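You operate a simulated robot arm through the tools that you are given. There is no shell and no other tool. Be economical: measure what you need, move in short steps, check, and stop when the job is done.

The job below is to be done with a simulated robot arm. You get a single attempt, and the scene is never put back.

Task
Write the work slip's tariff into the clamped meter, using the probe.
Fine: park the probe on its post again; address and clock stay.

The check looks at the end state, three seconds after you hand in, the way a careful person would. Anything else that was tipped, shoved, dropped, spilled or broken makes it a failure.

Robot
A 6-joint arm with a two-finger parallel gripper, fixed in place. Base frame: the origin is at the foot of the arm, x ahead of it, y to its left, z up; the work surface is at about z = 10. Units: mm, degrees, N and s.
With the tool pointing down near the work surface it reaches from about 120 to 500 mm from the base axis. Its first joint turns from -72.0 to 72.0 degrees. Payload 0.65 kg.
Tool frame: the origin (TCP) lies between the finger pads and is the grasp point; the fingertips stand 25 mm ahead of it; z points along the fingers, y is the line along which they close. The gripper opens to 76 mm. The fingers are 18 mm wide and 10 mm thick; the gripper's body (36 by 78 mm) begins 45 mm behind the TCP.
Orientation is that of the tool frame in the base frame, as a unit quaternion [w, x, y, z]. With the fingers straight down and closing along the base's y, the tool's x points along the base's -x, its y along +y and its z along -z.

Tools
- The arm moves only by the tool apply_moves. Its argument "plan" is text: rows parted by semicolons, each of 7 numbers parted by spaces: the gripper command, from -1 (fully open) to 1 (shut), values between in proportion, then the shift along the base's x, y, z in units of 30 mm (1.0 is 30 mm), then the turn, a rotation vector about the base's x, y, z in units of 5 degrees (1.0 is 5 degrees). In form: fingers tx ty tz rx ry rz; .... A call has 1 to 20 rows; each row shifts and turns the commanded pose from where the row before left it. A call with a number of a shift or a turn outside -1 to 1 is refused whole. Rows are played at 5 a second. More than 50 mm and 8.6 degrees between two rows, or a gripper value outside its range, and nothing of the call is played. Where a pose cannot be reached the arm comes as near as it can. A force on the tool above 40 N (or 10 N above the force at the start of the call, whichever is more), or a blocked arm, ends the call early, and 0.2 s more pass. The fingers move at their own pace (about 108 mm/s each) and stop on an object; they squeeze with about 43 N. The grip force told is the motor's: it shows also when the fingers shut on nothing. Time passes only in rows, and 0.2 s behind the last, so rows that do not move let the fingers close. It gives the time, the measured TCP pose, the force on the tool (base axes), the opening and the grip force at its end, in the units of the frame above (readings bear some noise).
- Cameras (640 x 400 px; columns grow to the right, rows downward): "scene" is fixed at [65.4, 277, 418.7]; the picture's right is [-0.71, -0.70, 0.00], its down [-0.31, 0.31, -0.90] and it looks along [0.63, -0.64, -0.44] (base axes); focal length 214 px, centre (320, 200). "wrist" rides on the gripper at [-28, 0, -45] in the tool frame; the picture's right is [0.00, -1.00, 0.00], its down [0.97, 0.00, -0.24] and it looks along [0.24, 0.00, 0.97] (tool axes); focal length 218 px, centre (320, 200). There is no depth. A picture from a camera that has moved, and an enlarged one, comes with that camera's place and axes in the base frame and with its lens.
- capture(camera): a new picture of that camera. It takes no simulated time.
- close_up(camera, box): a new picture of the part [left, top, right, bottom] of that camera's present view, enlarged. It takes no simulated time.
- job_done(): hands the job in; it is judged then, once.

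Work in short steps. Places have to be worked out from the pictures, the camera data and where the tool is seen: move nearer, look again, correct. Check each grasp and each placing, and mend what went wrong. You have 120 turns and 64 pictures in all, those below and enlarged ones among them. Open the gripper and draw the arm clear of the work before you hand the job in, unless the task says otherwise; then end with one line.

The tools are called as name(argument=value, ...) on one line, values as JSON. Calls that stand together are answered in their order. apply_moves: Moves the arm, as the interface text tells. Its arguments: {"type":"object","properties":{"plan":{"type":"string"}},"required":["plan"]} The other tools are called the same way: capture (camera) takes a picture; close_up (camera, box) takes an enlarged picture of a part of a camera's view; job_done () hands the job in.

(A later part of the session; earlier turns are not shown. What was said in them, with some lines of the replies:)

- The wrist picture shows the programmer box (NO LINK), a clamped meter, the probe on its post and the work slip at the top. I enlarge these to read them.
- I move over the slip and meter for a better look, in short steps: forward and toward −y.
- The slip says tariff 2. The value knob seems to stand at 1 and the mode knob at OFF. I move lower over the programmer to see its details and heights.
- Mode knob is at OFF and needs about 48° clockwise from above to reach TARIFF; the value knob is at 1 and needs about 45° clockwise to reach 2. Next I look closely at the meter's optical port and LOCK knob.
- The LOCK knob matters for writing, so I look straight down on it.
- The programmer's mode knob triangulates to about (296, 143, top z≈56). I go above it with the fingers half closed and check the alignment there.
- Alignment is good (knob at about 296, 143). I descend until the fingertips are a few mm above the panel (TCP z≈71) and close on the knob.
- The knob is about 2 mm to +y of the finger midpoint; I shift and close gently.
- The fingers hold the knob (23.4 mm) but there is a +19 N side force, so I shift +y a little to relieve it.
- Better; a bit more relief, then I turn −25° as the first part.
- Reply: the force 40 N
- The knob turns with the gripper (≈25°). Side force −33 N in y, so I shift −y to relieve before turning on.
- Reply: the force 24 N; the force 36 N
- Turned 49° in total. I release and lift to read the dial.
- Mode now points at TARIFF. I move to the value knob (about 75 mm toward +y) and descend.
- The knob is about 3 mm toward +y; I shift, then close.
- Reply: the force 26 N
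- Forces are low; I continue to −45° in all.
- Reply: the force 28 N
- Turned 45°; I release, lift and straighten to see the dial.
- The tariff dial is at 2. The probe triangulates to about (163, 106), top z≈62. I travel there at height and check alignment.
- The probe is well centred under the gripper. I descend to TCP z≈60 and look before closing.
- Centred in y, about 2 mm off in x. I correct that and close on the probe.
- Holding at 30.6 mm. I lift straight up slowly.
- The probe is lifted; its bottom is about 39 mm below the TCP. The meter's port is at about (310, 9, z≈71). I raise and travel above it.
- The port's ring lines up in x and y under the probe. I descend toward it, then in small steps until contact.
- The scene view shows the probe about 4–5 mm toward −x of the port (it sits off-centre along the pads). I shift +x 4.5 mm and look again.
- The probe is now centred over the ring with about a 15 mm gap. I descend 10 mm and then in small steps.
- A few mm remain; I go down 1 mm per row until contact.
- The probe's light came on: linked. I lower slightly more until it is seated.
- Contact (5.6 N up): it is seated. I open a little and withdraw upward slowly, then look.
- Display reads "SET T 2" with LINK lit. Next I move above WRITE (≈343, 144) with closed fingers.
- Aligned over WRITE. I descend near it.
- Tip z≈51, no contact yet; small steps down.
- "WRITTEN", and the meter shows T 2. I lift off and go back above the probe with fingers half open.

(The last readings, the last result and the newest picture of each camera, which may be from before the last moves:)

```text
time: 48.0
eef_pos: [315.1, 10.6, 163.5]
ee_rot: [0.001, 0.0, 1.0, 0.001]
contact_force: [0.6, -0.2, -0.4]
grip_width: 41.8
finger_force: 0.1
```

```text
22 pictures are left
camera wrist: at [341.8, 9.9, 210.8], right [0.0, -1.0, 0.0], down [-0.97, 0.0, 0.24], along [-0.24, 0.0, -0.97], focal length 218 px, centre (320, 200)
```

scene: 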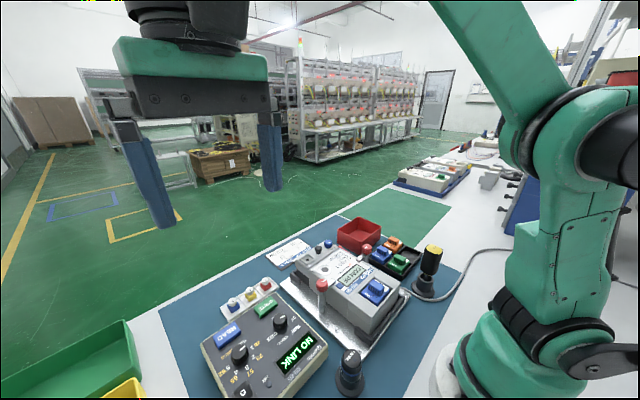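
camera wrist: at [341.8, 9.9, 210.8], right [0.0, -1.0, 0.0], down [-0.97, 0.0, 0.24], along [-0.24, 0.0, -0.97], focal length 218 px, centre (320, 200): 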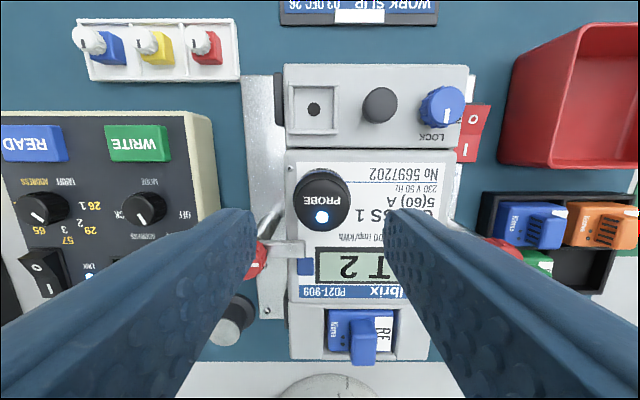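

The probe is centred below. I descend 60 mm to the same grip height and look before closing.

apply_moves(plan="-0.1 0 -0.02 -0.6 0 0 0; -0.1 0 0 -0.6 0 0 0; -0.1 0 0 -0.5 0 0 0; -0.1 0 0 -0.31 0 0 0; -0.1 0 0 0 0 0 0; -0.1 0 0 0 0 0 0")

capture(camera="wrist")

```text
time: 49.4
eef_pos: [315.8, 9.9, 103.8]
ee_rot: [0.001, -0.001, 1.0, 0.002]
contact_force: [0.2, -0.3, 0.1]
grip_width: 42.0
finger_force: 0.0
```

```text
21 pictures are left
camera wrist: at [342.2, 9.4, 150.0], right [0.0, -1.0, 0.0], down [-0.97, 0.0, 0.24], along [-0.24, 0.0, -0.97], focal length 218 px, centre (320, 200)
```

wrist: 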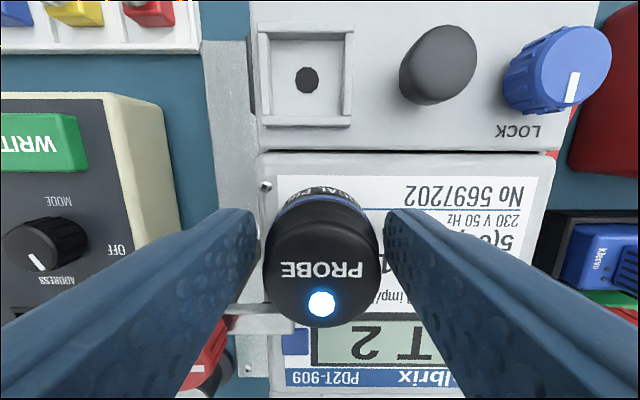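

Same relation as at release. I close, and lift slowly.

apply_moves(plan="0.2 0 0 0 0 0 0; 1 0 0 0 0 0 0; 1 0 0 0 0 0 0; 1 0 0 0.1 0 0 0; 1 0 0 0.2 0 0 0; 1 0 0 0.5 0 0 0; 1 0 0 0.6 0 0 0; 1 0 0 0.5 0 0 0; 1 0 0 0 0 0 0")

close_up(camera="scene", box=[260, 180, 420, 320])

```text
time: 51.4
eef_pos: [315.6, 9.9, 161.0]
ee_rot: [0.001, 0.0, 1.0, 0.001]
contact_force: [-0.1, 0.2, -0.3]
grip_width: 30.9
finger_force: 22.4
```

```text
2.86 times, centred on (340, 250) of scene
camera zoom: at [65.4, 277.0, 418.7], right [-0.71, -0.7, 0.0], down [-0.31, 0.31, -0.9], along [0.63, -0.64, -0.44], focal length 613 px, centre (263, 57)
```

zoom: 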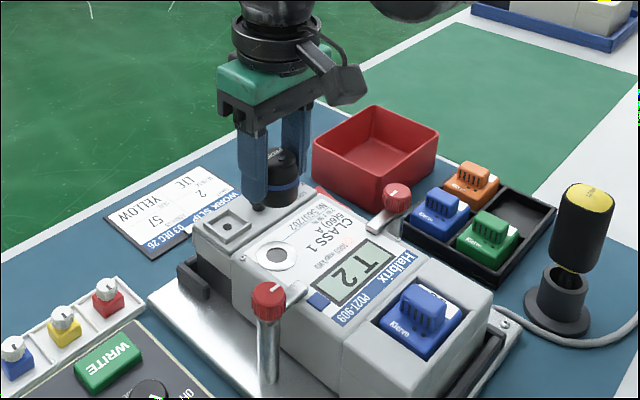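

The meter shows T2 and the probe is in the grip. I travel back over the post and descend to about 20 mm above the seat.

apply_moves(plan="1 -0.842 0.54 0 0 0 0; 1 -0.842 0.54 0 0 0 0; 1 -0.842 0.54 0 0 0 0; 1 -0.842 0.54 0 0 0 0; 1 -0.842 0.54 0 0 0 0; 1 -0.84 0.54 0 0 0 0; 1 0 0 -0.6 0 0 0; 1 0 0 -0.8 0 0 0; 1 0 0 -0.8 0 0 0; 1 0 0 -0.4 0 0 0; 1 0 0 0 0 0 0; 1 0 0 0 0 0 0")

close_up(camera="scene", box=[300, 310, 420, 400])

capture(camera="wrist")

```text
time: 54.0
eef_pos: [164.4, 107.4, 81.5]
ee_rot: [0.0, 0.001, 1.0, 0.001]
contact_force: [-0.2, -0.5, -1.1]
grip_width: 30.5
finger_force: 21.9
```

```text
4.44 times, centred on (360, 355) of scene
camera zoom: at [65.4, 277.0, 418.7], right [-0.71, -0.7, 0.0], down [-0.31, 0.31, -0.9], along [0.63, -0.64, -0.44], focal length 953 px, centre (142, -489)
```

zoom: 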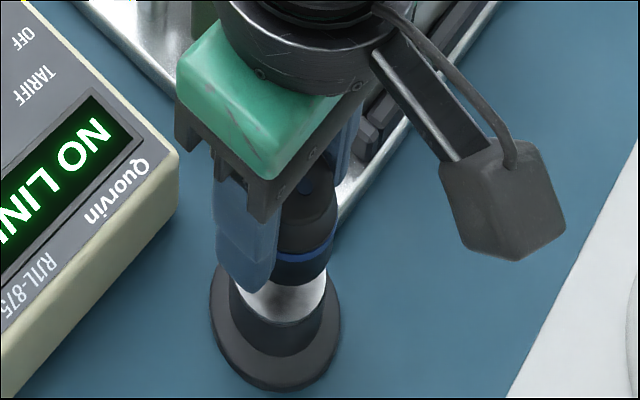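

```text
18 pictures are left
camera wrist: at [190.4, 105.9, 128.8], right [0.0, -1.0, 0.0], down [-0.97, 0.0, 0.24], along [-0.24, 0.0, -0.97], focal length 218 px, centre (320, 200)
```

wrist: 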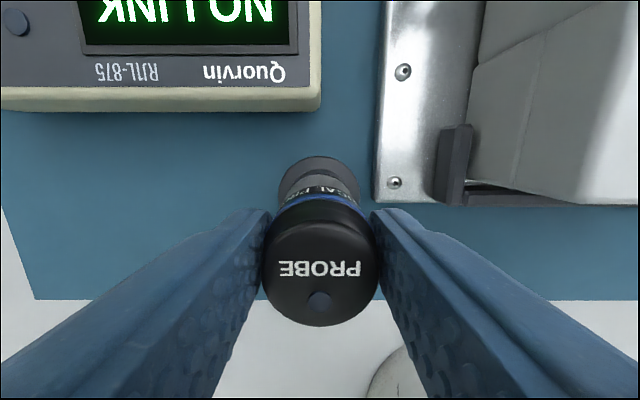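

Probe and post line up. I descend 15 mm, then in small steps to contact.

apply_moves(plan="1 0 0 -0.3 0 0 0; 1 0 0 -0.2 0 0 0; 1 0 0 0 0 0 0; 1 0 0 -0.05 0 0 0; 1 0 0 -0.05 0 0 0; 1 0 0 0 0 0 0")

close_up(camera="scene", box=[320, 340, 400, 400])

```text
time: 55.4
eef_pos: [162.4, 107.5, 65.4]
ee_rot: [0.001, 0.0, 1.0, 0.0]
contact_force: [0.2, 0.9, -1.8]
grip_width: 30.5
finger_force: 21.9
```

```text
6.67 times, centred on (360, 370) of scene
camera zoom: at [65.4, 277.0, 418.7], right [-0.71, -0.7, 0.0], down [-0.31, 0.31, -0.9], along [0.63, -0.64, -0.44], focal length 1430 px, centre (53, -933)
```

zoom: 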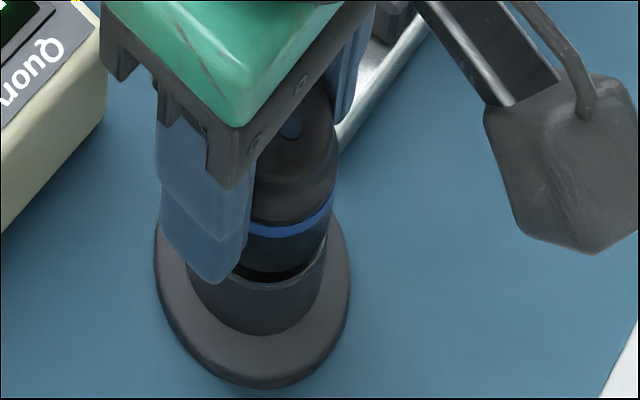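

apply_moves(plan="1 0 0 -0.04 0 0 0; 1 0 0 -0.03 0 0 0; 1 0 0 0 0 0 0")

close_up(camera="scene", box=[320, 340, 400, 400])

```text
time: 56.2
eef_pos: [164.3, 108.0, 62.8]
ee_rot: [0.002, 0.0, 1.0, 0.001]
contact_force: [-0.2, 0.6, -1.3]
grip_width: 30.6
finger_force: 22.2
```

```text
6.67 times, centred on (360, 370) of scene
camera zoom: at [65.4, 277.0, 418.7], right [-0.71, -0.7, 0.0], down [-0.31, 0.31, -0.9], along [0.63, -0.64, -0.44], focal length 1430 px, centre (53, -933)
```

zoom: 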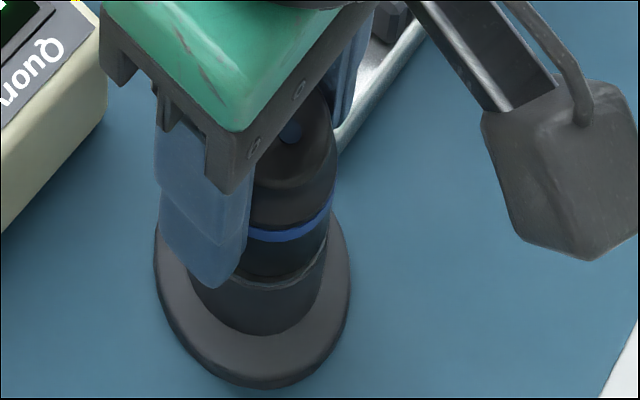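

Nearly seated; a final 1 mm or so to feel the contact.

apply_moves(plan="1 0 0 -0.03 0 0 0; 1 0 0 -0.02 0 0 0; 1 0 0 0 0 0 0")

```text
time: 57.0
eef_pos: [163.1, 108.1, 60.5]
ee_rot: [0.001, 0.001, 1.0, 0.0]
contact_force: [2.4, -1.0, 4.9]
grip_width: 30.8
finger_force: 21.5
```

Contact of about 5 N: seated. I open and lift straight away.

apply_moves(plan="0 0 0 0 0 0 0; -0.1 0 0 0 0 0 0; -0.1 0 0 0 0 0 0; -0.1 0 0 0.5 0 0 0; -0.1 0 0 0.8 0 0 0; -0.1 0 0 0.9 0 0 0; -0.5 0 0 0.9 0 0 0; -0.5 0.5 0.9 0.9 0 0 0; -0.5 0.5 0.9 0.9 0 0 0; -0.5 0.5 0.9 0.9 0 0 0; -0.5 0.5 0.9 0 0 0 0; -0.5 0 0 0 0 0 0")

capture(camera="scene")

close_up(camera="scene", box=[200, 220, 420, 400])

capture(camera="wrist")

```text
time: 59.6
eef_pos: [223.2, 215.4, 235.3]
ee_rot: [0.001, 0.0, 1.0, 0.001]
contact_force: [-0.4, -0.2, 0.7]
grip_width: 56.6
finger_force: 0.1
```

```text
15 pictures are left
```

scene: 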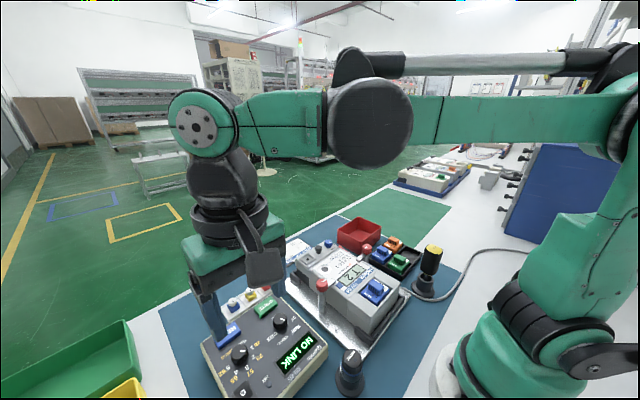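

```text
2.22 times, centred on (310, 310) of scene
camera zoom: at [65.4, 277.0, 418.7], right [-0.71, -0.7, 0.0], down [-0.31, 0.31, -0.9], along [0.63, -0.64, -0.44], focal length 477 px, centre (342, -44)
```

zoom: 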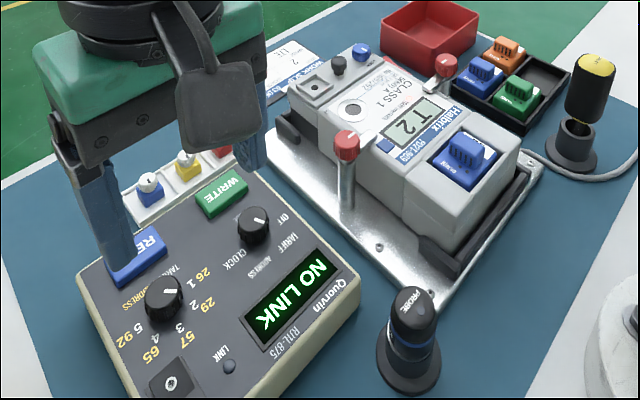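

```text
13 pictures are left
camera wrist: at [250.9, 215.3, 282.1], right [0.0, -1.0, 0.0], down [-0.97, 0.0, 0.24], along [-0.24, 0.0, -0.97], focal length 218 px, centre (320, 200)
```

wrist: 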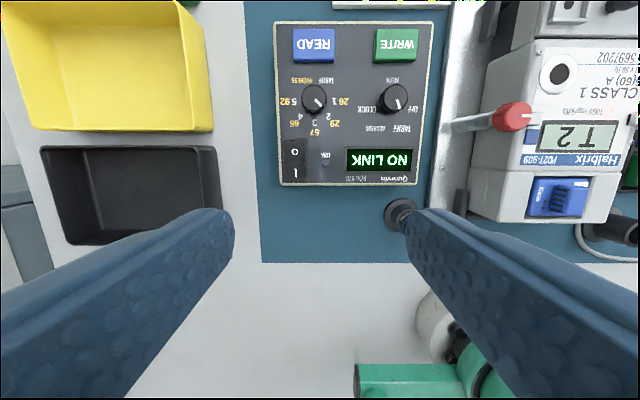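

The meter shows T 2 and the probe stands upright on its post. I open fully, raise clear and hand in.

apply_moves(plan="-1 0 0 0.9 0 0 0; -1 0 0 0.9 0 0 0; -1 0 0 0.9 0 0 0; -1 0 0 0 0 0 0")

close_up(camera="scene", box=[300, 320, 400, 400])

```text
time: 60.6
eef_pos: [223.1, 216.2, 315.2]
ee_rot: [0.001, 0.0, 1.0, 0.001]
contact_force: [0.2, -0.3, -1.4]
grip_width: 75.9
finger_force: 0.1
```

```text
5.00 times, centred on (350, 360) of scene
camera zoom: at [65.4, 277.0, 418.7], right [-0.71, -0.7, 0.0], down [-0.31, 0.31, -0.9], along [0.63, -0.64, -0.44], focal length 1072 px, centre (170, -600)
```

zoom: 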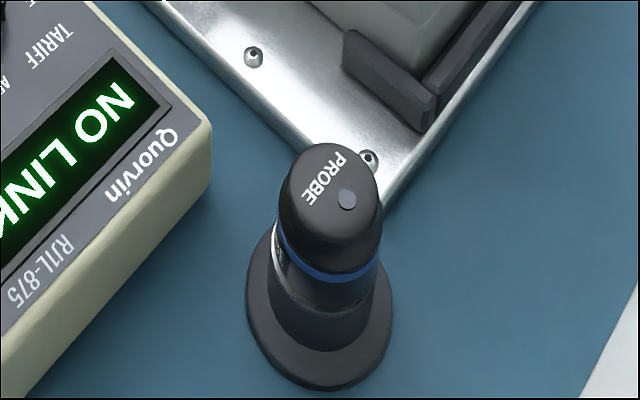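

The probe is seated upright, the meter reads T 2 and the arm is clear.

job_done()

```text
The job is handed in.
```

Tariff 2 is written into the clamped meter: the programmer showed WRITTEN and the meter reads T 2. The address and clock were not written, and the probe is back on its post.
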